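You operate a simulated robot arm through the tools that you are given. There is no shell and no other tool. Be economical: measure what you need, move in short steps, check, and stop when the job is done.

The job below is to be done with a simulated two-armed robot. You get a single attempt, and the scene is never put back.

TASK
Take the pocket scale with blue band on the top of the wooden table and put it away on the top of the bench with green legs. Take the half kilo weight marked out and put it in the recess of the blue tray. Open the drawer marked spares, put the paper roll with green band on the top of the wooden table away in the front of the drawer marked spares, then shut the spares. Put the medium weight with teal ring on top of the tub marked beads with white lid. Shut the top door of blue-handled balance. Fetch the steel block with blue top and set it on the top of the right grey table. Any order will do. Set down upright: half kilo weight marked out.

Only the result counts: the job must be done as asked and must still hold three seconds after the hand-in. Knocking over, shifting, dropping, spilling or breaking anything else fails it. Lids that push on must go on centred and level and be pressed home; caps that screw on are set level and turned clockwise until they are tight.

THE ROBOT
Two 7-joint arms with fingered hands on one trunk, on a base that drives. Base frame: it is fixed to the floor where the robot stands at the start and does not move with it; the origin is under the middle of the robot, x ahead of it, y to its left, z up; the surface under the hand at the start is at about z = 860. Readings come in mm, rad, newtons and seconds.
The left shoulder is at the start at [51, 125, 1126], the right one opposite. With the tool pointing down near the work surface each hand reaches from about 460 to 860 mm from the robot's upright axis, wherever it stands, measured 20 degrees to its own side. Places, roughly: drawer marked spares [-2600, -4900, 200]; front of the drawer marked spares [-2600, -5000, 300]; half kilo weight marked out [250, 0, 1000]; medium weight with teal ring [500, -250, 1000]; paper roll with green band (5x5x4 cm) [400, -100, 900]; pocket scale with blue band (6x9x3 cm) [500, 100, 900]; recess of the blue tray (17x13 cm) [-1400, -300, 800]; steel block with blue top (3x3x3 cm) [400, -800, 500]; top door of blue-handled balance [-3300, -5100, 1200]; top of the bench with green legs [600, -2100, 800]; top of the right grey table [-3900, -1400, 800]; tub marked beads with white lid [500, -750, 1000]. Payload 4 kg a hand.
Tool frame (each hand has its own): the origin (TCP) lies between the finger pads and is the grasp point; the fingertips stand 29 mm ahead of it; z points along the fingers, y is the line along which they close. Largest opening 100 mm; the body of the gripper starts 34 mm behind the TCP. The gripper is a hand of 5 fingers: y runs from the thumb to the fingers, the wrist lies at [-15, -105, -177] in the tool frame, and closing takes about 1.5 s.
Orientation is that of the tool frame in the base frame, as a unit quaternion [x, y, z, w]. With the fingers straight down and the wrist toward the robot, the tool's x, y and z point along [0, 1, 0], [1, 0, 0] and [0, 0, -1] of the base frame.

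THE INTERFACE
- The arms move only by the tool play_rows. It takes "left_moves", "right_moves" or both (then of equal length, played together; a hand with none holds still); each is a list of rows, each a list of 7 numbers: the turn, a rotation vector about the tool's x, y, z in rad, then the shift along the tool's x, y, z in cm, then the closure, from 0 (fully open) to 1 (shut). In form: [[rx, ry, rz, dx, dy, dz, gripper], ...]. A call has 1 to 20 rows; each row shifts and turns the commanded pose from where the row before left it, along the tool's axes as they then stand. A row lasts 0.2 s, in which the tool goes at most 50 mm and 0.15 rad; a call with a longer step from one row to the next is refused whole, and so is a gripper value outside its range. A pose out of reach is approached as far as the arm can. The call stops where the force on the tool passes 40 N (or 10 N more than at its start, if that is more) or the arm is blocked; 0.2 s more then pass. Each finger travels about 45 mm/s and halts on what it meets, pressing with about 24 N; the grip force reading is that of the motor and also rises with nothing between the fingers. The clock runs only during rows and for 0.2 s after the last one: add rows that do not move to give the fingers time. It gives the time, the measured TCP pose, the force on the tool (base axes), the opening and the grip force at its end, in the units of the frame above (readings bear some noise), with the torque about the TCP (base axes, N m) and any sound that the robot's microphone picked up.
- Cameras (640 x 400 px; columns grow to the right, rows downward): "scene" is now at [135.7, -48.7, 1252.6]; the picture's right is [-0.55, -0.83, 0.00], its down [-0.49, 0.33, -0.80] and it looks along [0.67, -0.45, -0.59] (base axes); focal length 214 px, centre (320, 200). "left" rides on the left gripper at [-66, -86, -121] in its tool frame; the picture's right is [-0.76, -0.31, 0.58], its down [0.59, -0.70, 0.40] and it looks along [0.28, 0.64, 0.71] (tool axes); focal length 247 px, centre (320, 200). "right" rides on the right gripper at [66, -86, -121] in its tool frame; the picture's right is [-0.76, 0.31, -0.58], its down [-0.59, -0.70, 0.40] and it looks along [-0.28, 0.64, 0.71] (tool axes); focal length 247 px, centre (320, 200). There is no depth. A picture from a camera that has moved, and an enlarged one, comes with that camera's place and axes in the base frame and with its lens.
- capture(camera): a new picture of that camera. It takes no simulated time.
- lift_body(by): slides the trunk up (or, below 0, down) by that many mm; the arms and the scene camera ride with it, the base frame stays. It gives what a move gives, with no picture.
- steer(legs): drives the robot by 1 to 6 legs, each [ahead, turn to the left] in mm and rad, along the robot's own axes; the way and the turn of a leg run together, so that a leg with both is an arc; at most 1500 mm and 3.142 rad a leg. The arms and the cameras ride along, it lands a little off, and it stops where it bumps. It gives what a move gives.
- hand_shape(shape, hand): the hand has 5 fingers and takes this shape, open, in about a second: jaw (thumb against the fingers, like two jaws); tri (thumb and two fingers); tip (a fingertip pinch); poke (one finger out to press); point (the index stretched); flat (the hand flat); cup (the hand cupped); fist (a fist). The gripper value then closes the fingers along that shape, each until it touches; the sizes above hold for jaw. It gives what a move gives, with no picture.
- pan_tilt(pan, tilt): turns the head with the scene camera to pan (to the left, within 1.396 rad either way) and tilt (down, from -0.506 to 1.204), counted from straight ahead of the robot. It gives what a move gives.
- inspect(camera, box): a new picture of the part [left, top, right, bottom] of that camera's present view, enlarged. It takes no simulated time.
- sign_off(): hands the job in; it is judged then, once.

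Go step by step. Nothing tells you exact positions but the pictures and the camera data: compare them with the known pose of the tool, close in by small moves and look again before you grip or let go. The budget is 196 turns and 172 pictures, counting those below and the enlarged ones. Unless the task says otherwise, let go and move clear before handing in, and close with one line.

The tools are called after "Call:" as name(argument=value, ...) on one line, values as JSON. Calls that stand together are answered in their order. play_rows: Moves the arms, as the interface text tells. Its arguments: {"type":"object","properties":{"left_moves":{"type":"array","items":{"type":"array","items":{"type":"number"}}},"right_moves":{"type":"array","items":{"type":"array","items":{"type":"number"}}}},"required":[]} The other tools are called the same way: lift_body (by) slides the trunk up or down; hand_shape (shape, hand) gives the hand a shape; steer (legs) drives the base; pan_tilt (pan, tilt) turns the head that bears the scene camera; capture (camera) takes a picture; inspect (camera, box) takes an enlarged picture of a part of a camera's view; sign_off () hands the job in.

At the start:

```text
clock: 0.0
left_ee_pos: [512.7, -85.7, 1169.4]
left_orientation: [0.705, 0.71, 0.0, 0.0]
left_force: [-0.6, 0.2, 0.2]
left_wrist_torque: [-0.01, 0.02, -0.01]
left_finger_gap: 99.7
left_grip_force: 0.0
left_shape: jaw
right_ee_pos: [336.3, -437.8, 1144.0]
right_orientation: [0.705, 0.709, -0.001, 0.0]
right_force: [-0.1, -0.9, 0.1]
right_wrist_torque: [0.03, -0.03, -0.02]
right_finger_gap: 100.0
right_grip_force: 0.1
right_shape: jaw
trunk travel left (down, up): [-325.0, 422.0]
robot x, y, heading: [-2.2, -0.5, -0.0]
head pan, tilt: [-0.588, 0.637]
```

scene: 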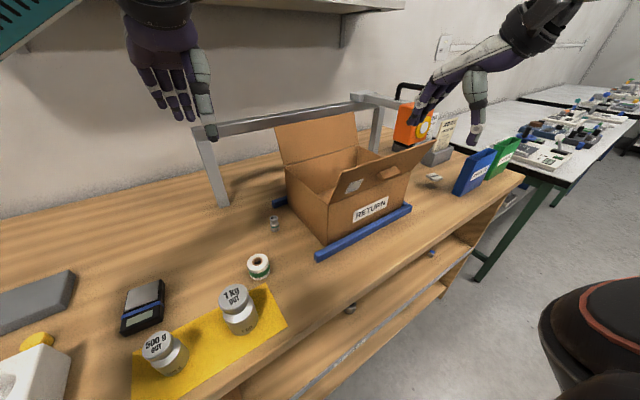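
right: 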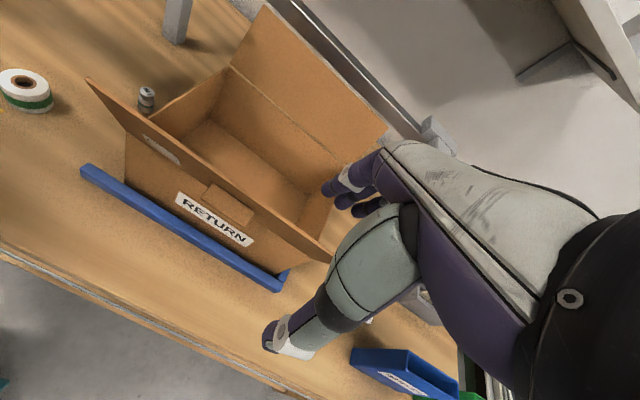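
left: 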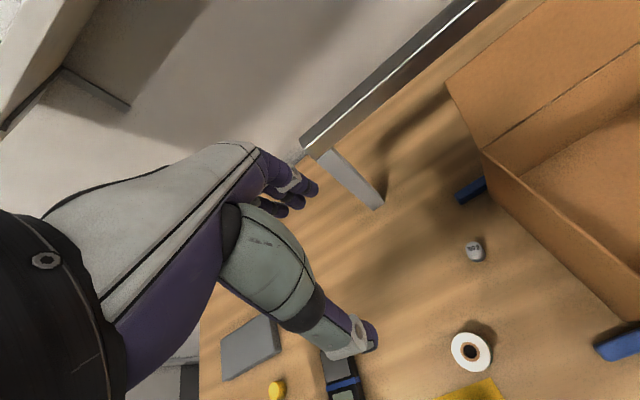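

I see the wooden table with the weights, scale, roll, box and bins. I'll look closer before measuring anything.

Call:
inspect(camera="scene", box=[80, 180, 320, 400])

Call:
inspect(camera="scene", box=[360, 70, 640, 240])

Call:
inspect(camera="scene", box=[300, 220, 500, 345])

```text
1.82 times, centred on (200, 290) of scene
camera zoom: at [135.7, -48.7, 1252.6], right [-0.55, -0.83, 0.0], down [-0.49, 0.33, -0.8], along [0.67, -0.45, -0.59], focal length 390 px, centre (538, 36)
```

zoom: 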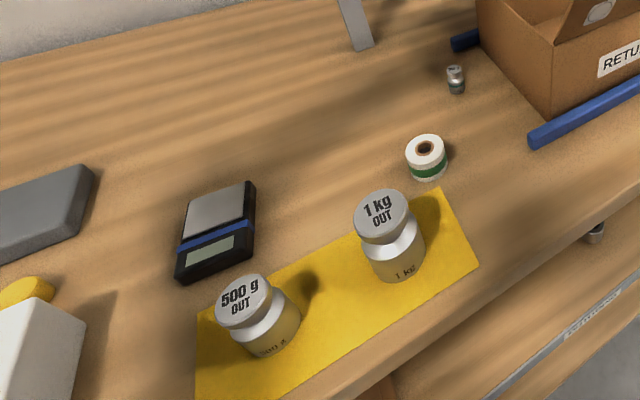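

```text
2.29 times, centred on (500, 155) of scene
camera zoom: at [135.7, -48.7, 1252.6], right [-0.55, -0.83, 0.0], down [-0.49, 0.33, -0.8], along [0.67, -0.45, -0.59], focal length 490 px, centre (-91, 303)
```

zoom: 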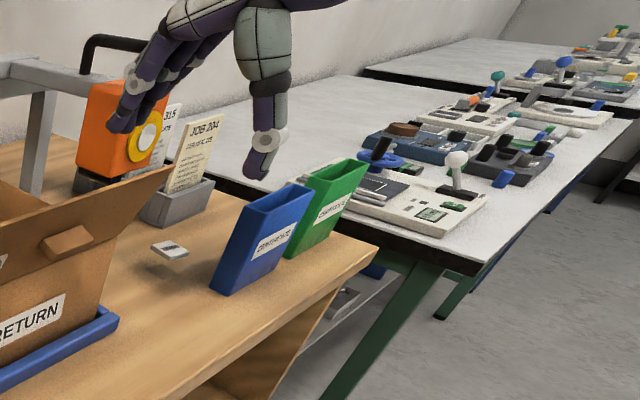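

```text
3.20 times, centred on (400, 282) of scene
camera zoom: at [135.7, -48.7, 1252.6], right [-0.55, -0.83, 0.0], down [-0.49, 0.33, -0.8], along [0.67, -0.45, -0.59], focal length 686 px, centre (64, -64)
```

zoom: 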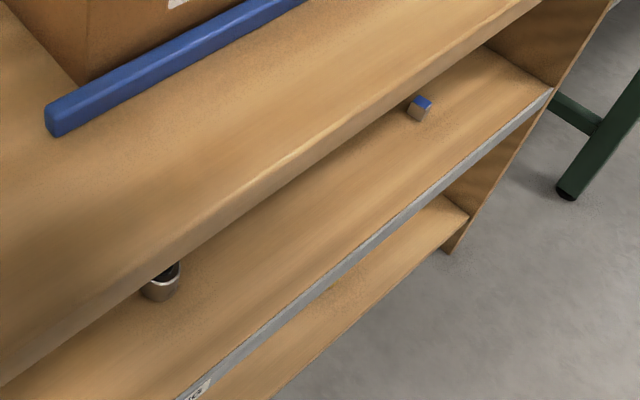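

The block lies on the lower shelf. I'll look around more for the teal-ring weight, the beads tub and the rest of the room.

Call:
inspect(camera="left", box=[420, 200, 540, 275])

Call:
inspect(camera="right", box=[60, 60, 220, 160])

Call:
pan_tilt(pan=0.6, tilt=0.5)

Call:
capture(camera="scene")

Call:
pan_tilt(pan=-1.2, tilt=0.5)

Call:
capture(camera="scene")

```text
5.33 times, centred on (480, 238) of left
camera zoom: at [428.6, -152.9, 1291.3], right [-0.3, -0.76, -0.58], down [-0.71, 0.58, -0.4], along [0.64, 0.29, -0.71], focal length 1317 px, centre (-533, 0)
```

zoom: 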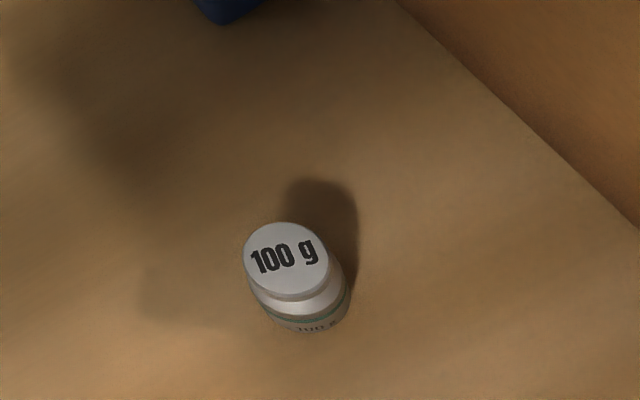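

```text
4.00 times, centred on (140, 110) of right
camera zoom: at [249.3, -372.8, 1264.7], right [0.31, -0.76, 0.58], down [-0.7, -0.59, -0.4], along [0.64, -0.28, -0.71], focal length 988 px, centre (1040, 560)
```

zoom: 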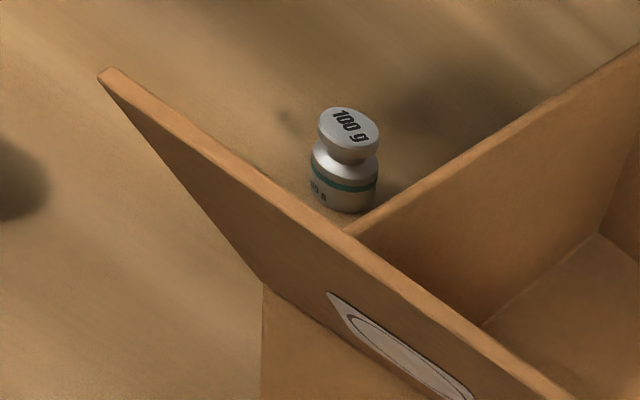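

```text
clock: 1.4
left_ee_pos: [513.1, -86.0, 1169.6]
left_orientation: [0.704, 0.71, 0.0, 0.0]
left_force: [0.2, 0.3, 0.2]
left_wrist_torque: [0.01, 0.0, -0.01]
left_finger_gap: 99.9
left_grip_force: 0.2
left_shape: jaw
right_ee_pos: [337.6, -437.7, 1143.9]
right_orientation: [0.705, 0.71, 0.0, 0.0]
right_force: [-1.1, -0.2, -0.1]
right_wrist_torque: [-0.05, -0.03, -0.02]
right_finger_gap: 99.9
right_grip_force: 0.0
right_shape: jaw
trunk travel left (down, up): [-325.0, 422.0]
robot x, y, heading: [1.0, -3.0, -0.002]
head pan, tilt: [0.6, 0.499]
```

```text
163 pictures are left
camera scene: at [138.2, 51.0, 1264.8], right [0.56, -0.83, 0.0], down [-0.4, -0.27, -0.88], along [0.72, 0.5, -0.48], focal length 214 px, centre (320, 200)
```

scene: 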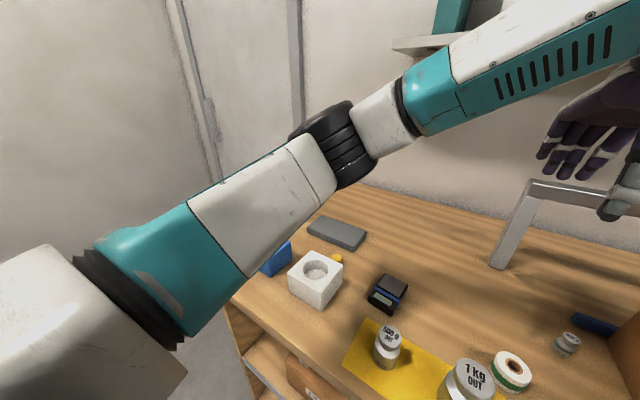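

```text
clock: 3.2
left_ee_pos: [513.3, -86.9, 1169.4]
left_orientation: [0.704, 0.71, 0.0, -0.001]
left_force: [0.2, -0.4, 0.0]
left_wrist_torque: [0.03, 0.02, 0.01]
left_finger_gap: 99.6
left_grip_force: 0.1
left_shape: jaw
right_ee_pos: [337.9, -438.8, 1143.6]
right_orientation: [0.704, 0.71, 0.0, 0.0]
right_force: [0.3, -0.4, -0.5]
right_wrist_torque: [0.01, 0.03, -0.03]
right_finger_gap: 100.0
right_grip_force: 0.0
right_shape: jaw
trunk travel left (down, up): [-325.0, 422.0]
robot x, y, heading: [-0.0, -1.1, 0.003]
head pan, tilt: [-1.201, 0.499]
```

```text
162 pictures are left
camera scene: at [96.1, -85.1, 1264.8], right [-0.93, -0.36, 0.0], down [-0.17, 0.45, -0.88], along [0.32, -0.82, -0.48], focal length 214 px, centre (320, 200)
```

scene: 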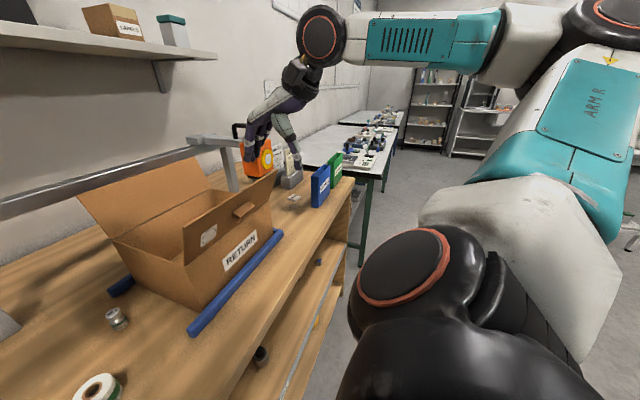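

Call:
inspect(camera="scene", box=[220, 110, 380, 210])

Call:
inspect(camera="scene", box=[220, 190, 380, 400])

Call:
lift_body(by=200)

Call:
pan_tilt(pan=-0.9, tilt=0.7)

Call:
capture(camera="scene")

Call:
capture(camera="right")

```text
4.00 times, centred on (300, 160) of scene
camera zoom: at [96.1, -85.1, 1264.8], right [-0.93, -0.36, 0.0], down [-0.17, 0.45, -0.88], along [0.32, -0.82, -0.48], focal length 858 px, centre (400, 360)
```

zoom: 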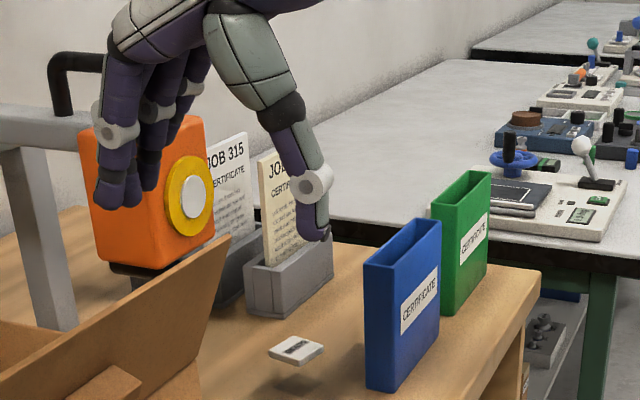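

```text
1.90 times, centred on (300, 295) of scene
camera zoom: at [96.1, -85.1, 1264.8], right [-0.93, -0.36, 0.0], down [-0.17, 0.45, -0.88], along [0.32, -0.82, -0.48], focal length 408 px, centre (358, 19)
```

zoom: 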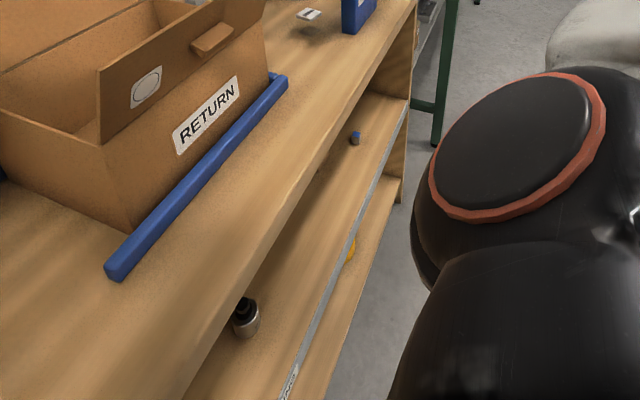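

```text
clock: 5.4
left_ee_pos: [512.5, -86.5, 1370.0]
left_orientation: [0.704, 0.71, -0.001, -0.001]
left_force: [-0.3, -0.2, 0.7]
left_wrist_torque: [0.0, -0.05, 0.0]
left_finger_gap: 99.8
left_grip_force: 0.1
left_shape: jaw
right_ee_pos: [336.9, -438.7, 1342.6]
right_orientation: [0.705, 0.709, 0.0, -0.001]
right_force: [0.6, 0.0, -0.2]
right_wrist_torque: [-0.04, 0.01, -0.02]
right_finger_gap: 99.9
right_grip_force: 0.1
right_shape: jaw
trunk travel left (down, up): [-525.0, 222.0]
robot x, y, heading: [3.9, -0.2, 0.003]
head pan, tilt: [-1.201, 0.499]
```

```text
clock: 6.2
left_ee_pos: [514.1, -86.2, 1370.4]
left_orientation: [0.705, 0.71, 0.0, 0.0]
left_force: [0.1, 0.0, -0.3]
left_wrist_torque: [0.04, -0.02, 0.01]
left_finger_gap: 99.6
left_grip_force: 0.1
left_shape: jaw
right_ee_pos: [336.5, -437.7, 1344.1]
right_orientation: [0.704, 0.71, 0.0, 0.0]
right_force: [-0.7, -0.2, 0.7]
right_wrist_torque: [-0.01, 0.04, -0.01]
right_finger_gap: 99.8
right_grip_force: 0.0
right_shape: jaw
trunk travel left (down, up): [-525.0, 222.0]
robot x, y, heading: [-1.0, -2.1, -0.003]
head pan, tilt: [-0.901, 0.7]
```

```text
159 pictures are left
camera scene: at [84.3, -67.0, 1449.8], right [-0.78, -0.62, 0.0], down [-0.4, 0.51, -0.77], along [0.47, -0.6, -0.64], focal length 214 px, centre (320, 200)
```

scene: 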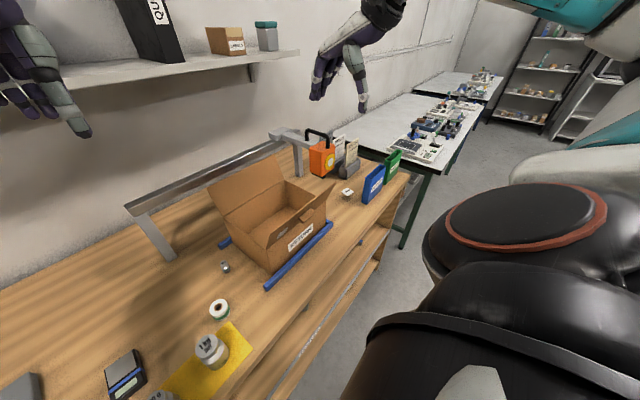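

```text
158 pictures are left
camera right: at [249.3, -372.8, 1464.7], right [0.31, -0.76, 0.58], down [-0.7, -0.59, -0.4], along [0.64, -0.28, -0.71], focal length 247 px, centre (320, 200)
```

right: 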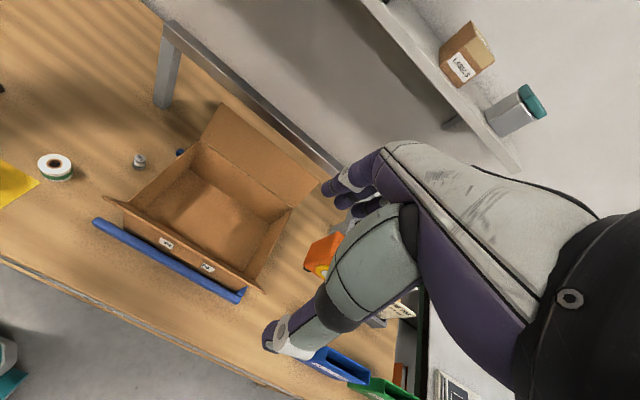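

Call:
inspect(camera="scene", box=[300, 160, 420, 235])

Call:
inspect(camera="scene", box=[180, 230, 280, 292])

Call:
inspect(camera="scene", box=[370, 60, 540, 200])

```text
5.33 times, centred on (360, 198) of scene
camera zoom: at [84.3, -67.0, 1449.8], right [-0.78, -0.62, 0.0], down [-0.4, 0.51, -0.77], along [0.47, -0.6, -0.64], focal length 1144 px, centre (107, 213)
```

zoom: 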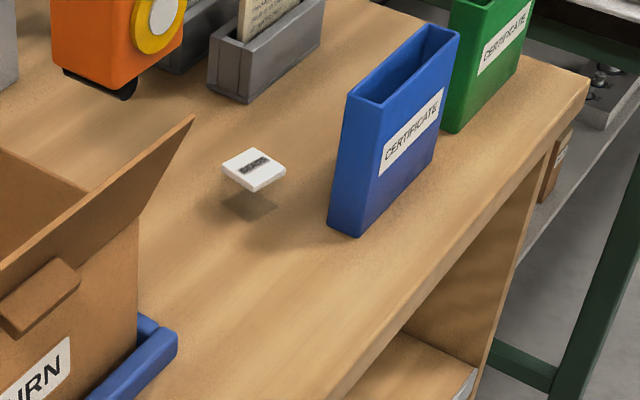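

```text
6.40 times, centred on (230, 261) of scene
camera zoom: at [84.3, -67.0, 1449.8], right [-0.78, -0.62, 0.0], down [-0.4, 0.51, -0.77], along [0.47, -0.6, -0.64], focal length 1373 px, centre (896, -190)
```

zoom: 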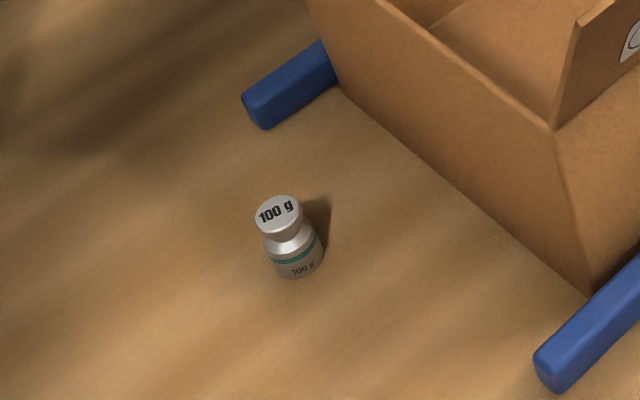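

```text
2.86 times, centred on (455, 130) of scene
camera zoom: at [84.3, -67.0, 1449.8], right [-0.78, -0.62, 0.0], down [-0.4, 0.51, -0.77], along [0.47, -0.6, -0.64], focal length 613 px, centre (-66, 400)
```

zoom: 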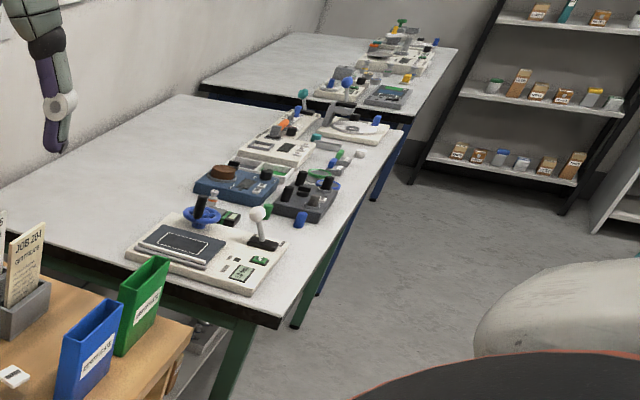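

The 100 g weight (teal ring) sits near [528,-173], the scale near [468,97], and the clear tub with the white lid near [425,-690]. I'll send the right hand over the 100 g weight and the left, turned 90°, over the scale.

Call:
play_rows(left_moves=[[0, 0, 0, 4.575, -1.12, 0, 0], [0, 0, 0, 4.575, -1.12, 0, 0], [0, 0, 0, 4.575, -1.12, 0, 0], [0, 0, 0, 4.575, -1.12, 0, 0], [0, 0, 0.143, 0, 0, 0, 0], [0, 0, 0.143, 0, 0, 0, 0], [0, 0, 0.143, 0, 0, 0, 0], [0, 0, 0.143, 0, 0, 0, 0], [0, 0, 0.143, 0, 0, 0, 0], [0, 0, 0.143, 0, 0, 0, 0], [0, 0, 0.143, 0, 0, 0, 0], [0, 0, 0.143, 0, 0, 0, 0], [0, 0, 0.143, 0, 0, 0, 0], [0, 0, 0.143, 0, 0, 0, 0], [0, 0, 0.143, 0, 0, 0, 0]], right_moves=[[0, 0, 0, 0, 0, 0, 0], [0, 0, 0, 0, 0, 0, 0], [0, 0, 0, 0, 0, 0, 0], [0, 0, 0, 0, 0, 0, 0], [0, 0, 0, 2.41, 1.736, 0, 0], [0, 0, 0, 2.41, 1.736, 0, 0], [0, 0, 0, 2.41, 1.736, 0, 0], [0, 0, 0, 2.41, 1.736, 0, 0], [0, 0, 0, 2.41, 1.736, 0, 0], [0, 0, 0, 2.41, 1.736, 0, 0], [0, 0, 0, 2.41, 1.736, 0, 0], [0, 0, 0, 2.41, 1.736, 0, 0], [0, 0, 0, 2.41, 1.736, 0, 0], [0, 0, 0, 2.41, 1.736, 0, 0], [0, 0, 0, 2.41, 1.736, 0, 0]])

Call:
lift_body(by=-200)

Call:
capture(camera="right")

Call:
capture(camera="left")

Call:
capture(camera="scene")

```text
clock: 9.4
left_ee_pos: [468.6, 97.9, 1369.3]
left_orientation: [1.0, 0.001, -0.001, 0.001]
left_force: [0.7, 0.4, 0.1]
left_wrist_torque: [-0.02, 0.03, 0.03]
left_finger_gap: 100.0
left_grip_force: 0.0
left_shape: jaw
right_ee_pos: [527.3, -169.9, 1343.3]
right_orientation: [0.705, 0.709, -0.001, 0.0]
right_force: [0.7, 0.5, 0.3]
right_wrist_torque: [-0.01, 0.0, 0.02]
right_finger_gap: 99.8
right_grip_force: 0.1
right_shape: jaw
trunk travel left (down, up): [-525.0, 222.0]
robot x, y, heading: [0.6, -0.1, -0.002]
head pan, tilt: [-0.901, 0.7]
```

```text
clock: 11.5
left_ee_pos: [467.5, 97.4, 1171.3]
left_orientation: [1.0, 0.002, 0.0, 0.0]
left_force: [-0.1, -0.5, -0.2]
left_wrist_torque: [0.0, -0.03, -0.01]
left_finger_gap: 100.1
left_grip_force: 0.1
left_shape: jaw
right_ee_pos: [526.5, -172.0, 1144.7]
right_orientation: [0.705, 0.709, -0.001, 0.0]
right_force: [-1.2, 0.2, 0.4]
right_wrist_torque: [-0.02, -0.02, 0.0]
right_finger_gap: 100.0
right_grip_force: 0.1
right_shape: jaw
trunk travel left (down, up): [-325.0, 422.0]
robot x, y, heading: [0.2, 2.9, 0.003]
head pan, tilt: [-0.901, 0.7]
```

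```text
154 pictures are left
camera right: at [438.5, -106.3, 1265.2], right [0.31, -0.76, 0.58], down [-0.7, -0.59, -0.4], along [0.64, -0.28, -0.71], focal length 247 px, centre (320, 200)
```

right: 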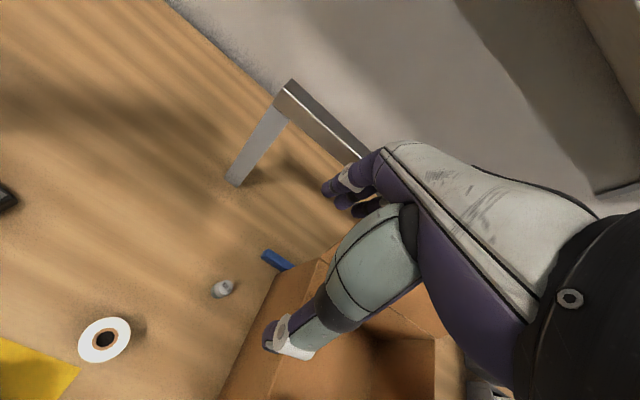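

```text
153 pictures are left
camera left: at [401.3, 181.7, 1291.7], right [-0.76, 0.3, -0.58], down [0.59, 0.71, -0.4], along [0.29, -0.64, -0.71], focal length 247 px, centre (320, 200)
```

left: 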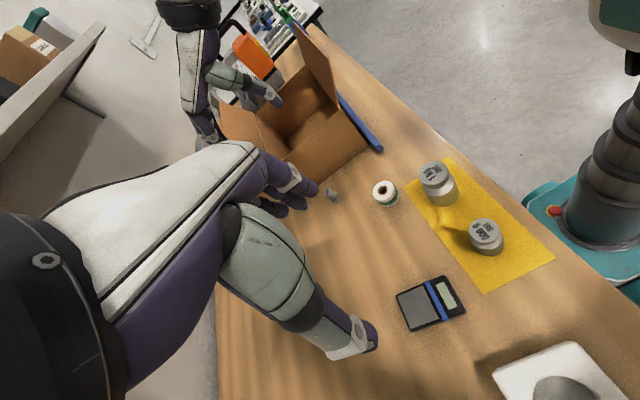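

```text
152 pictures are left
camera scene: at [115.6, -66.7, 1247.2], right [-0.78, -0.62, 0.0], down [-0.4, 0.5, -0.76], along [0.47, -0.6, -0.64], focal length 214 px, centre (320, 200)
```

scene: 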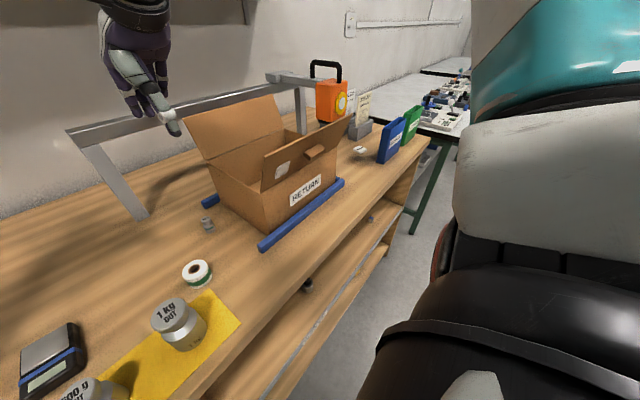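

Estimates from several views agree. I'll descend both hands part way and look again.

Call:
play_rows(left_moves=[[0, 0, 0, 0.1, -0.08, 4.2, 0], [0, 0, 0, 0.1, -0.08, 4.2, 0], [0, 0, 0, 0.1, -0.08, 4.2, 0], [0, 0, 0, 0.1, -0.08, 4.2, 0], [0, 0, 0, 0.1, -0.08, 4.2, 0]], right_moves=[[0, 0, 0, -0.04, 0.07, 4.2, 0], [0, 0, 0, -0.04, 0.07, 4.2, 0], [0, 0, 0, -0.04, 0.07, 4.2, 0], [0, 0, 0, -0.04, 0.07, 4.2, 0], [0, 0, 0, -0.04, 0.07, 4.2, 0]])

Call:
capture(camera="right")

Call:
capture(camera="left")

Call:
pan_tilt(pan=-0.2, tilt=0.7)

Call:
capture(camera="scene")

```text
clock: 12.7
left_ee_pos: [471.8, 99.8, 959.2]
left_orientation: [1.0, 0.003, -0.001, 0.0]
left_force: [-0.4, -0.2, -1.1]
left_wrist_torque: [-0.01, 0.01, 0.0]
left_finger_gap: 99.7
left_grip_force: 0.0
left_shape: jaw
right_ee_pos: [529.2, -172.3, 932.7]
right_orientation: [0.705, 0.71, 0.0, 0.0]
right_force: [0.3, 0.1, -0.4]
right_wrist_torque: [-0.06, -0.01, 0.01]
right_finger_gap: 99.8
right_grip_force: 0.0
right_shape: jaw
trunk travel left (down, up): [-325.0, 422.0]
robot x, y, heading: [-4.5, 3.5, -0.0]
head pan, tilt: [-0.901, 0.7]
```

```text
151 pictures are left
camera right: at [442.7, -107.0, 1053.2], right [0.31, -0.76, 0.58], down [-0.7, -0.59, -0.4], along [0.64, -0.28, -0.71], focal length 247 px, centre (320, 200)
```

right: 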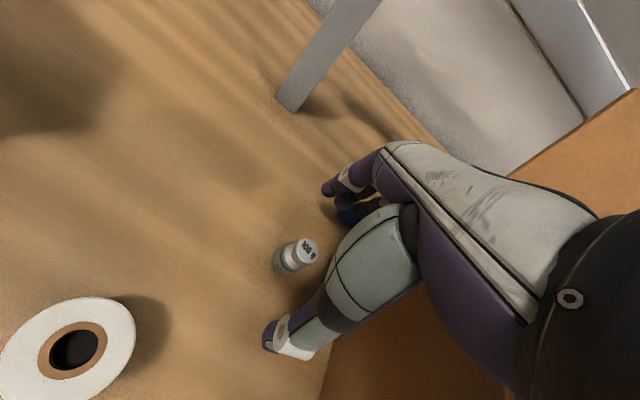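

```text
150 pictures are left
camera left: at [407.7, 184.4, 1080.3], right [-0.76, 0.3, -0.58], down [0.59, 0.71, -0.4], along [0.29, -0.64, -0.71], focal length 247 px, centre (320, 200)
```

left: 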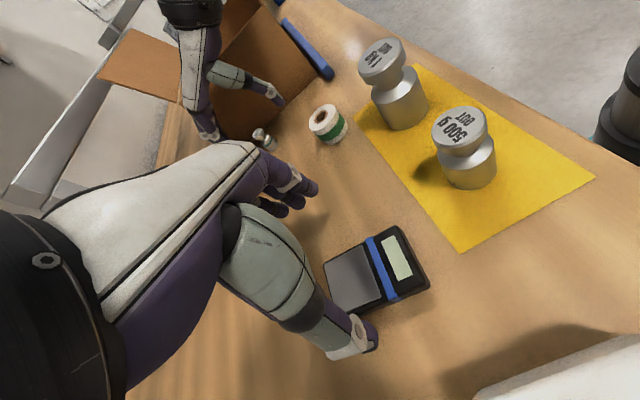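

```text
clock: 13.8
left_ee_pos: [472.2, 100.9, 960.4]
left_orientation: [1.0, 0.003, 0.0, 0.001]
left_force: [0.4, 0.6, 1.1]
left_wrist_torque: [0.0, 0.0, 0.01]
left_finger_gap: 99.7
left_grip_force: 0.0
left_shape: jaw
right_ee_pos: [529.2, -171.6, 933.4]
right_orientation: [0.705, 0.709, 0.0, 0.0]
right_force: [0.5, 0.0, -0.7]
right_wrist_torque: [0.01, -0.02, 0.0]
right_finger_gap: 99.8
right_grip_force: 0.1
right_shape: jaw
trunk travel left (down, up): [-325.0, 422.0]
robot x, y, heading: [2.3, 4.3, 0.002]
head pan, tilt: [-0.201, 0.7]
```

```text
149 pictures are left
camera scene: at [146.4, -17.2, 1247.1], right [-0.2, -0.98, 0.0], down [-0.63, 0.13, -0.76], along [0.75, -0.15, -0.64], focal length 214 px, centre (320, 200)
```

scene: 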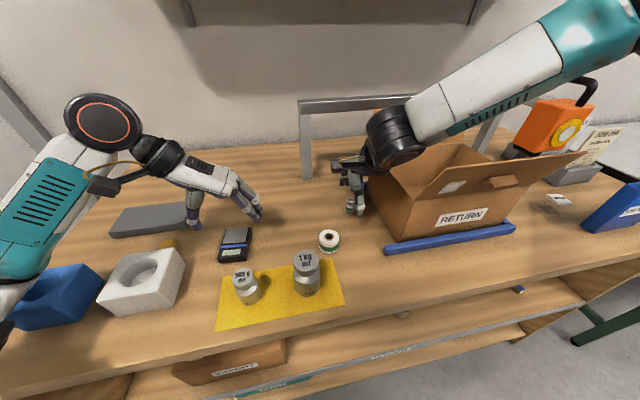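

Refined: weight at [532,-175], scale at [472,107] with about 7° yaw. I'll go down and grip both.

Call:
play_rows(left_moves=[[0, 0, 0.12, 0.0, -0.6, 2.2, 0], [0, 0, 0, 0, 0, 2.2, 0], [0, 0, 0, 0, 0, 2.2, 0], [0, 0, 0, 0, 0, 0, 0], [0, 0, 0, 0, 0, 0, 1], [0, 0, 0, 0, 0, 0, 1], [0, 0, 0, 0, 0, 0, 1], [0, 0, 0, 0, 0, 0, 1], [0, 0, 0, 0, 0, 0, 1], [0, 0, 0, 0, 0, 0, 1], [0, 0, 0, 0, 0, 0, 1], [0, 0, 0, 0, 0, 0, 1], [0, 0, 0, 0, 0, 0, 1]], right_moves=[[0, 0, 0, -0.3, 0.25, 1.2, 0], [0, 0, 0, 0, 0, 1.2, 0], [0, 0, 0, 0, 0, 1.1, 0], [0, 0, 0, 0, 0, 0, 0], [0, 0, 0, 0, 0, 0, 1], [0, 0, 0, 0, 0, 0, 1], [0, 0, 0, 0, 0, 0, 1], [0, 0, 0, 0, 0, 0, 1], [0, 0, 0, 0, 0, 0, 1], [0, 0, 0, 0, 0, 0, 1], [0, 0, 0, 0, 0, 0, 1], [0, 0, 0, 0, 0, 0, 1], [0, 0, 0, 0, 0, 0, 1]])

Call:
capture(camera="right")

Call:
capture(camera="left")

Call:
capture(camera="scene")

```text
clock: 16.6
left_ee_pos: [471.4, 106.8, 892.3]
left_orientation: [0.998, -0.057, 0.0, 0.0]
left_force: [0.2, 0.6, -0.2]
left_wrist_torque: [-0.01, -0.01, -0.02]
left_finger_gap: 52.3
left_grip_force: 23.6
left_shape: jaw
right_ee_pos: [532.0, -175.8, 900.4]
right_orientation: [0.705, 0.71, 0.0, 0.001]
right_force: [-0.3, 0.2, -0.2]
right_wrist_torque: [0.0, 0.01, -0.05]
right_finger_gap: 13.9
right_grip_force: 24.3
right_shape: jaw
trunk travel left (down, up): [-325.0, 422.0]
robot x, y, heading: [1.4, 0.5, 0.0]
head pan, tilt: [-0.201, 0.7]
```

```text
148 pictures are left
camera right: at [445.1, -110.4, 1019.4], right [0.31, -0.76, 0.58], down [-0.7, -0.59, -0.4], along [0.64, -0.28, -0.71], focal length 247 px, centre (320, 200)
```

right: 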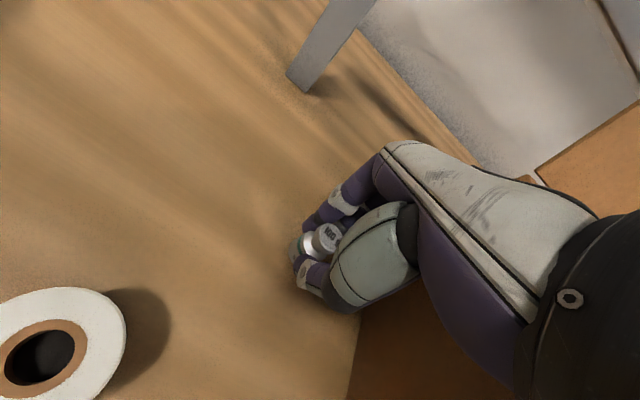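

```text
147 pictures are left
camera left: at [417.8, 198.5, 1014.7], right [-0.72, 0.39, -0.58], down [0.67, 0.63, -0.4], along [0.21, -0.67, -0.71], focal length 247 px, centre (320, 200)
```

left: 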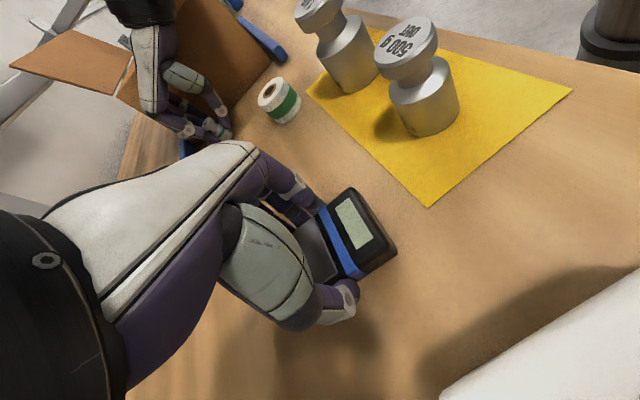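

```text
146 pictures are left
camera scene: at [146.5, -17.1, 1247.0], right [-0.2, -0.98, 0.0], down [-0.63, 0.13, -0.76], along [0.75, -0.15, -0.64], focal length 214 px, centre (320, 200)
```

scene: 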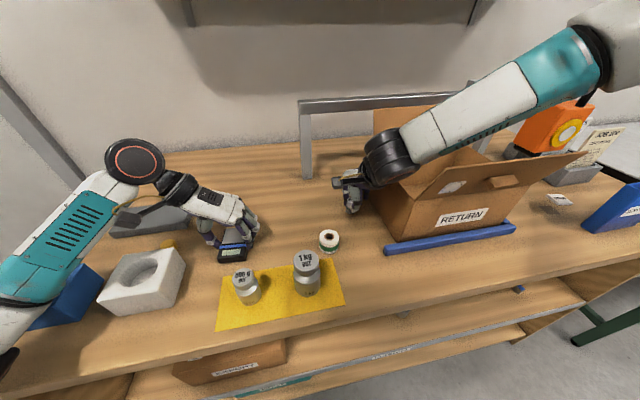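

Call:
inspect(camera="right", box=[270, 180, 390, 320])

Call:
inspect(camera="left", box=[260, 150, 420, 330])

```text
2.86 times, centred on (330, 250) of right
camera zoom: at [445.1, -110.4, 1019.4], right [0.31, -0.76, 0.58], down [-0.7, -0.59, -0.4], along [0.64, -0.28, -0.71], focal length 706 px, centre (291, 57)
```

zoom: 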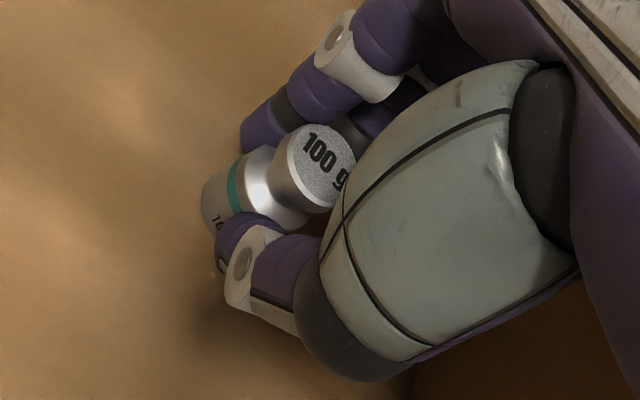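

```text
2.22 times, centred on (340, 240) of left
camera zoom: at [417.8, 198.5, 1014.7], right [-0.72, 0.39, -0.58], down [0.67, 0.63, -0.4], along [0.21, -0.67, -0.71], focal length 549 px, centre (276, 111)
```

zoom: 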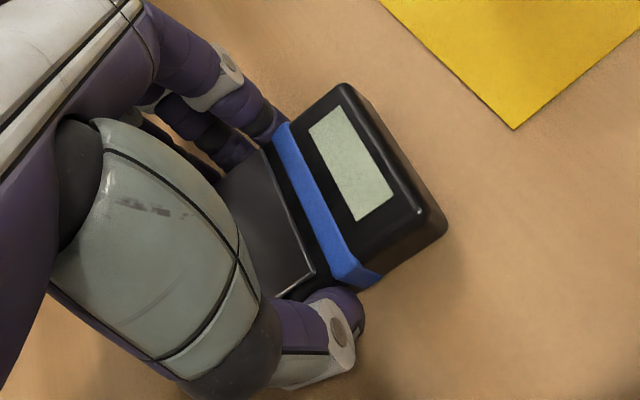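

Both look held. I'll lift straight up and check.

Call:
play_rows(left_moves=[[0, 0, 0, 0, 0, -2, 1], [0, 0, 0, 0, 0, -3, 1], [0, 0, 0, 0, 0, -4, 1], [0, 0, 0, 0, 0, -4, 1], [0, 0, 0, 0, 0, -4, 1], [0, 0, 0, 0, 0, -4, 1], [0, 0, 0, 0, 0, -4, 1]], right_moves=[[0, 0, 0, 0, 0, -2, 1], [0, 0, 0, 0, 0, -3, 1], [0, 0, 0, 0, 0, -4, 1], [0, 0, 0, 0, 0, -4, 1], [0, 0, 0, 0, 0, -4, 1], [0, 0, 0, 0, 0, -4, 1], [0, 0, 0, 0, 0, -4, 1]])

Call:
inspect(camera="right", box=[240, 160, 440, 320])

Call:
capture(camera="left")

Call:
capture(camera="scene")

```text
clock: 18.2
left_ee_pos: [472.8, 107.2, 1143.6]
left_orientation: [0.998, -0.057, 0.0, 0.0]
left_force: [-0.1, 0.9, -1.7]
left_wrist_torque: [0.02, 0.01, 0.02]
left_finger_gap: 52.4
left_grip_force: 24.1
left_shape: jaw
right_ee_pos: [532.6, -175.3, 1150.1]
right_orientation: [0.705, 0.709, 0.001, 0.0]
right_force: [-0.2, 0.3, -0.6]
right_wrist_torque: [0.03, -0.02, 0.02]
right_finger_gap: 13.6
right_grip_force: 24.4
right_shape: jaw
trunk travel left (down, up): [-325.0, 422.0]
robot x, y, heading: [1.3, 0.2, 0.003]
head pan, tilt: [-0.201, 0.7]
```

```text
2.50 times, centred on (340, 240) of right
camera zoom: at [444.9, -111.0, 1270.8], right [0.31, -0.75, 0.58], down [-0.7, -0.59, -0.4], along [0.64, -0.28, -0.71], focal length 617 px, centre (270, 100)
```

zoom: 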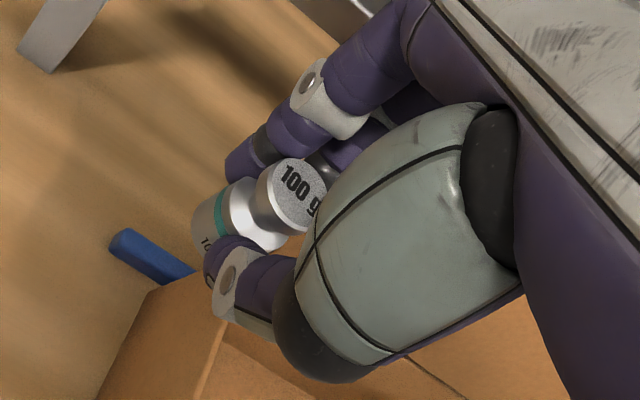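

```text
142 pictures are left
camera left: at [417.0, 198.9, 1265.7], right [-0.72, 0.39, -0.58], down [0.67, 0.63, -0.4], along [0.21, -0.67, -0.71], focal length 247 px, centre (320, 200)
```

left: 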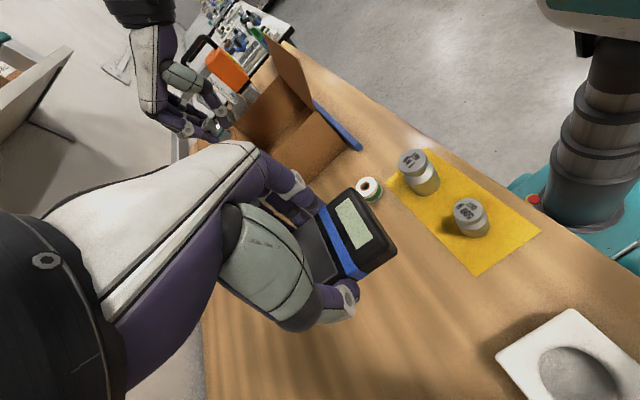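

```text
141 pictures are left
camera scene: at [145.8, -17.3, 1247.2], right [-0.2, -0.98, 0.0], down [-0.63, 0.13, -0.77], along [0.75, -0.15, -0.64], focal length 214 px, centre (320, 200)
```

scene: 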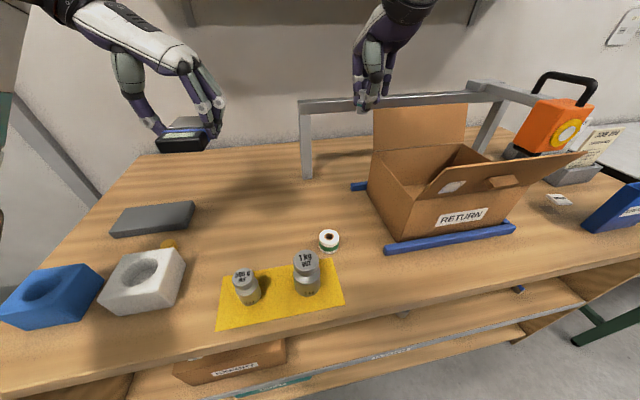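

Both objects are lifted and level. The tub lid is near [430,-690,905]; I'll raise the trunk for clearance and turn right by 0.65 rad.

Call:
lift_body(by=200)

Call:
steer(legs=[[0, -0.65]])

Call:
pan_tilt(pan=-0.4, tilt=0.75)

Call:
capture(camera="scene")

Call:
capture(camera="right")

```text
clock: 20.4
left_ee_pos: [472.3, 106.8, 1343.6]
left_orientation: [0.998, -0.057, -0.002, -0.001]
left_force: [0.2, 0.5, -2.4]
left_wrist_torque: [0.02, 0.0, 0.01]
left_finger_gap: 52.1
left_grip_force: 23.8
left_shape: jaw
right_ee_pos: [532.0, -177.9, 1348.9]
right_orientation: [0.705, 0.71, -0.001, -0.001]
right_force: [-0.2, 0.9, -0.8]
right_wrist_torque: [-0.02, 0.01, -0.03]
right_finger_gap: 13.6
right_grip_force: 24.2
right_shape: jaw
trunk travel left (down, up): [-525.0, 222.0]
robot x, y, heading: [1.9, 2.0, 0.004]
head pan, tilt: [-0.201, 0.7]
```

```text
clock: 22.6
left_ee_pos: [441.6, -198.1, 1343.9]
left_orientation: [0.929, -0.369, 0.0, 0.0]
left_force: [0.2, 0.0, -1.5]
left_wrist_torque: [0.01, 0.0, 0.04]
left_finger_gap: 51.8
left_grip_force: 23.9
left_shape: jaw
right_ee_pos: [319.8, -460.9, 1348.8]
right_orientation: [0.893, 0.45, 0.001, -0.001]
right_force: [-0.6, 0.6, -1.4]
right_wrist_torque: [-0.01, 0.03, -0.02]
right_finger_gap: 13.7
right_grip_force: 23.6
right_shape: jaw
trunk travel left (down, up): [-525.0, 222.0]
robot x, y, heading: [-0.9, -1.8, -0.642]
head pan, tilt: [-0.201, 0.7]
```

```text
clock: 23.3
left_ee_pos: [443.0, -197.5, 1343.7]
left_orientation: [0.929, -0.37, -0.001, 0.0]
left_force: [-0.3, 0.5, -1.9]
left_wrist_torque: [0.02, -0.03, 0.01]
left_finger_gap: 51.9
left_grip_force: 23.8
left_shape: jaw
right_ee_pos: [321.3, -460.1, 1348.9]
right_orientation: [0.893, 0.45, 0.0, 0.001]
right_force: [-0.8, 0.6, -1.1]
right_wrist_torque: [-0.01, 0.01, 0.0]
right_finger_gap: 13.7
right_grip_force: 24.1
right_shape: jaw
trunk travel left (down, up): [-525.0, 222.0]
robot x, y, heading: [2.2, 0.6, -0.646]
head pan, tilt: [-0.4, 0.75]
```

```text
140 pictures are left
camera scene: at [67.3, -91.0, 1445.5], right [-0.86, -0.5, 0.0], down [-0.34, 0.59, -0.73], along [0.37, -0.63, -0.68], focal length 214 px, centre (320, 200)
```

scene: 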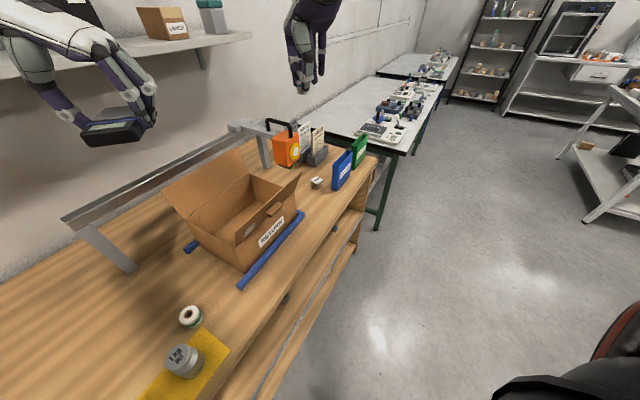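

```text
139 pictures are left
camera right: at [289.4, -356.6, 1469.6], right [-0.2, -0.79, 0.58], down [-0.92, -0.06, -0.4], along [0.35, -0.61, -0.71], focal length 247 px, centre (320, 200)
```

right: 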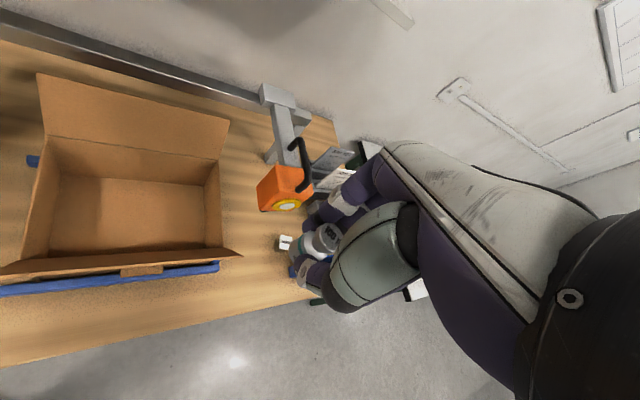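

I'll carry the weight over the tub at this height.

Call:
play_rows(right_moves=[[0, 0, 0, -1.97, 3.75, 0, 1], [0, 0, 0, -1.97, 3.75, 0, 1], [0, 0, 0, -1.97, 3.75, 0, 1], [0, 0, 0, -1.97, 3.75, 0, 1], [0, 0, 0, -1.97, 3.75, 0, 1], [0, 0, 0, -1.97, 3.75, 0, 1]])

Call:
lift_body(by=-200)

Call:
capture(camera="scene")

Call:
capture(camera="right")

```text
clock: 24.7
left_ee_pos: [441.5, -197.2, 1343.8]
left_orientation: [0.93, -0.369, 0.0, 0.0]
left_force: [-0.2, 0.6, -1.6]
left_wrist_torque: [0.03, -0.01, -0.01]
left_finger_gap: 52.2
left_grip_force: 24.4
left_shape: jaw
right_ee_pos: [392.7, -671.0, 1339.2]
right_orientation: [0.893, 0.451, -0.001, 0.001]
right_force: [-0.1, 0.6, -0.3]
right_wrist_torque: [-0.02, 0.01, 0.02]
right_finger_gap: 13.5
right_grip_force: 23.7
right_shape: jaw
right hand out of reach, approached as far as the arm can: row 5, 6
trunk travel left (down, up): [-525.0, 222.0]
robot x, y, heading: [1.1, 3.2, -0.644]
head pan, tilt: [-0.4, 0.75]
```

```text
clock: 26.9
left_ee_pos: [442.8, -197.6, 1144.1]
left_orientation: [0.929, -0.37, 0.0, 0.0]
left_force: [0.3, 0.0, -1.4]
left_wrist_torque: [-0.02, -0.01, -0.04]
left_finger_gap: 51.9
left_grip_force: 23.9
left_shape: jaw
right_ee_pos: [395.1, -671.2, 1139.0]
right_orientation: [0.893, 0.45, 0.0, 0.0]
right_force: [-0.4, -0.1, -1.8]
right_wrist_torque: [0.02, 0.0, 0.02]
right_finger_gap: 13.8
right_grip_force: 24.1
right_shape: jaw
trunk travel left (down, up): [-325.0, 422.0]
robot x, y, heading: [1.3, -0.8, -0.645]
head pan, tilt: [-0.4, 0.75]
```

```text
138 pictures are left
camera scene: at [92.0, -109.8, 1243.0], right [-0.86, -0.5, 0.0], down [-0.34, 0.59, -0.73], along [0.37, -0.63, -0.68], focal length 214 px, centre (320, 200)
```

scene: 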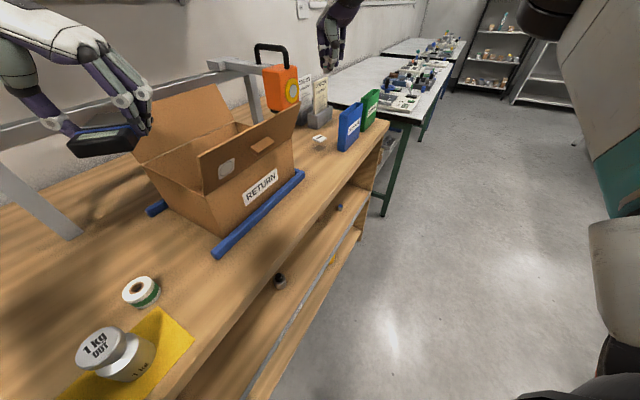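

```text
137 pictures are left
camera right: at [363.6, -566.4, 1259.9], right [-0.2, -0.79, 0.58], down [-0.92, -0.06, -0.4], along [0.35, -0.61, -0.71], focal length 247 px, centre (320, 200)
```

right: 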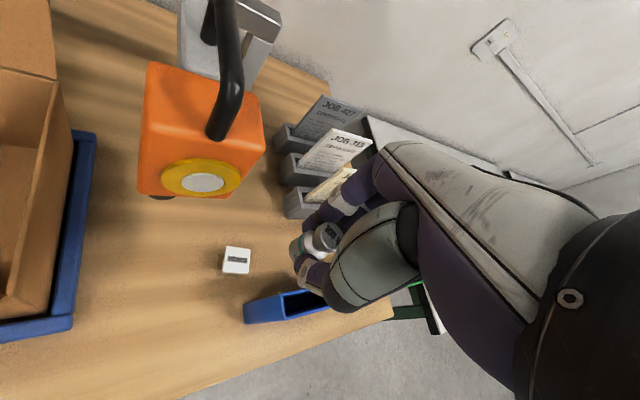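

The tub lid is near [430,-691,907], with the blue bin close by at [380,-725]. I'll yaw the hand so the palm keeps clear of the bin.

Call:
play_rows(right_moves=[[0, 0, 0.15, 0, 0, 1, 1], [0, 0, 0.15, 0, 0, 1, 1], [0, 0, 0.15, 0, 0, 1, 1], [0, 0, 0.15, 0, 0, 1, 1]])

Call:
capture(camera="right")

Call:
capture(camera="scene")

```text
clock: 27.9
left_ee_pos: [442.1, -197.8, 1142.1]
left_orientation: [0.929, -0.37, -0.001, -0.001]
left_force: [-0.3, 0.3, -3.0]
left_wrist_torque: [0.02, 0.0, -0.01]
left_finger_gap: 51.9
left_grip_force: 24.4
left_shape: jaw
right_ee_pos: [395.4, -671.5, 1098.0]
right_orientation: [0.986, 0.164, 0.0, 0.0]
right_force: [0.9, 0.3, -1.2]
right_wrist_torque: [-0.01, -0.02, -0.01]
right_finger_gap: 13.9
right_grip_force: 24.0
right_shape: jaw
trunk travel left (down, up): [-325.0, 422.0]
robot x, y, heading: [2.3, -1.6, -0.642]
head pan, tilt: [-0.4, 0.75]
```

```text
136 pictures are left
camera right: at [428.4, -568.7, 1218.9], right [-0.62, -0.54, 0.58], down [-0.79, 0.47, -0.4], along [-0.06, -0.7, -0.71], focal length 247 px, centre (320, 200)
```

right: 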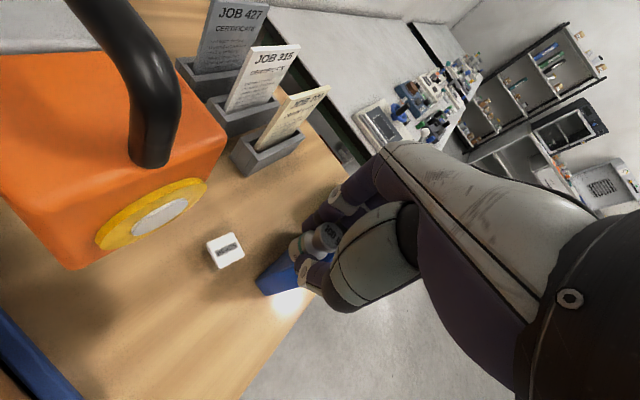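

```text
135 pictures are left
camera scene: at [92.7, -110.5, 1242.7], right [-0.86, -0.5, 0.0], down [-0.34, 0.59, -0.73], along [0.37, -0.63, -0.68], focal length 214 px, centre (320, 200)
```

scene: 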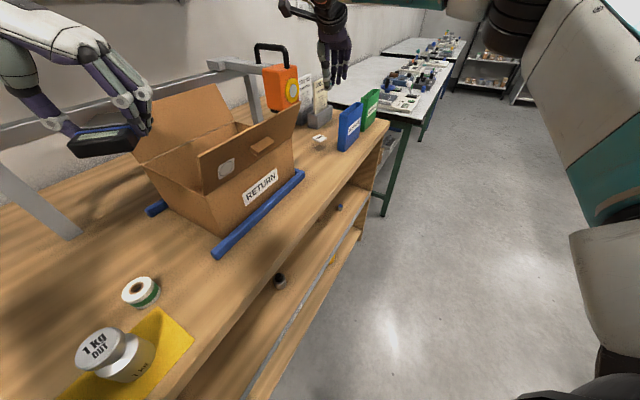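

Call:
play_rows(right_moves=[[0, 0, 0, 1.42, 1.49, 0, 1], [0, 0, 0, 1.43, 1.49, 0, 1], [0, 0, 0, 0, 0, 3, 1], [0, 0, 0, 0, 0, 3, 1], [0, 0, 0, 0, 0, 3, 1], [0, 0, 0, 0, 0, 3, 1]])

Call:
capture(camera="right")

Call:
inspect(camera="scene", box=[250, 60, 410, 160])

```text
clock: 29.3
left_ee_pos: [442.9, -197.2, 1143.3]
left_orientation: [0.929, -0.37, -0.001, 0.0]
left_force: [1.0, 0.3, -2.0]
left_wrist_torque: [-0.02, -0.01, 0.0]
left_finger_gap: 52.3
left_grip_force: 24.3
left_shape: jaw
right_ee_pos: [406.8, -679.6, 973.2]
right_orientation: [0.986, 0.167, 0.0, -0.001]
right_force: [-0.3, 0.0, -1.6]
right_wrist_torque: [-0.01, 0.01, 0.03]
right_finger_gap: 13.7
right_grip_force: 23.9
right_shape: jaw
right hand out of reach, approached as far as the arm can: row 1, 2
trunk travel left (down, up): [-325.0, 422.0]
robot x, y, heading: [-2.8, 4.4, -0.642]
head pan, tilt: [-0.4, 0.75]
```

```text
134 pictures are left
camera right: at [438.0, -577.3, 1095.1], right [-0.61, -0.54, 0.58], down [-0.79, 0.47, -0.4], along [-0.06, -0.7, -0.71], focal length 247 px, centre (320, 200)
```

right: 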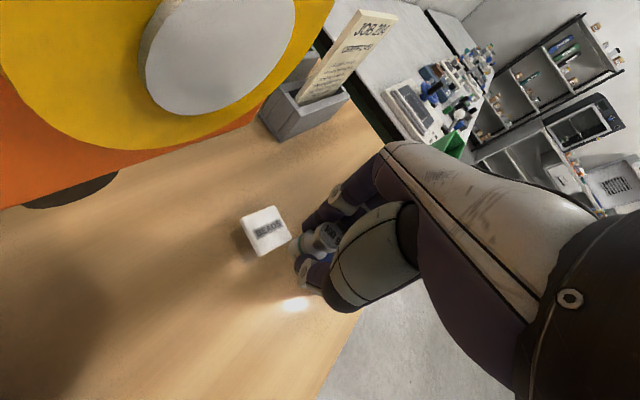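

```text
4.00 times, centred on (330, 110) of scene
camera zoom: at [92.6, -110.4, 1242.7], right [-0.86, -0.5, 0.0], down [-0.34, 0.59, -0.73], along [0.37, -0.63, -0.68], focal length 858 px, centre (280, 560)
```

zoom: 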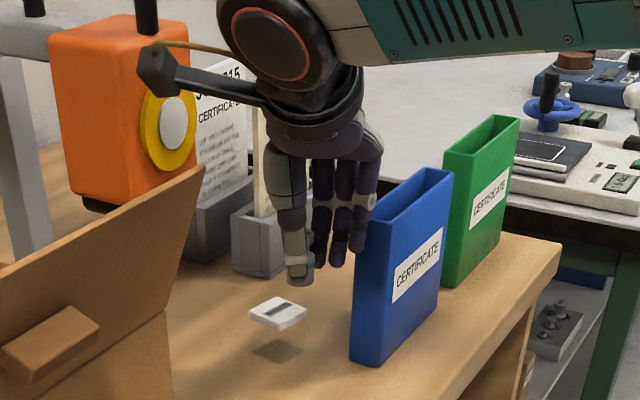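

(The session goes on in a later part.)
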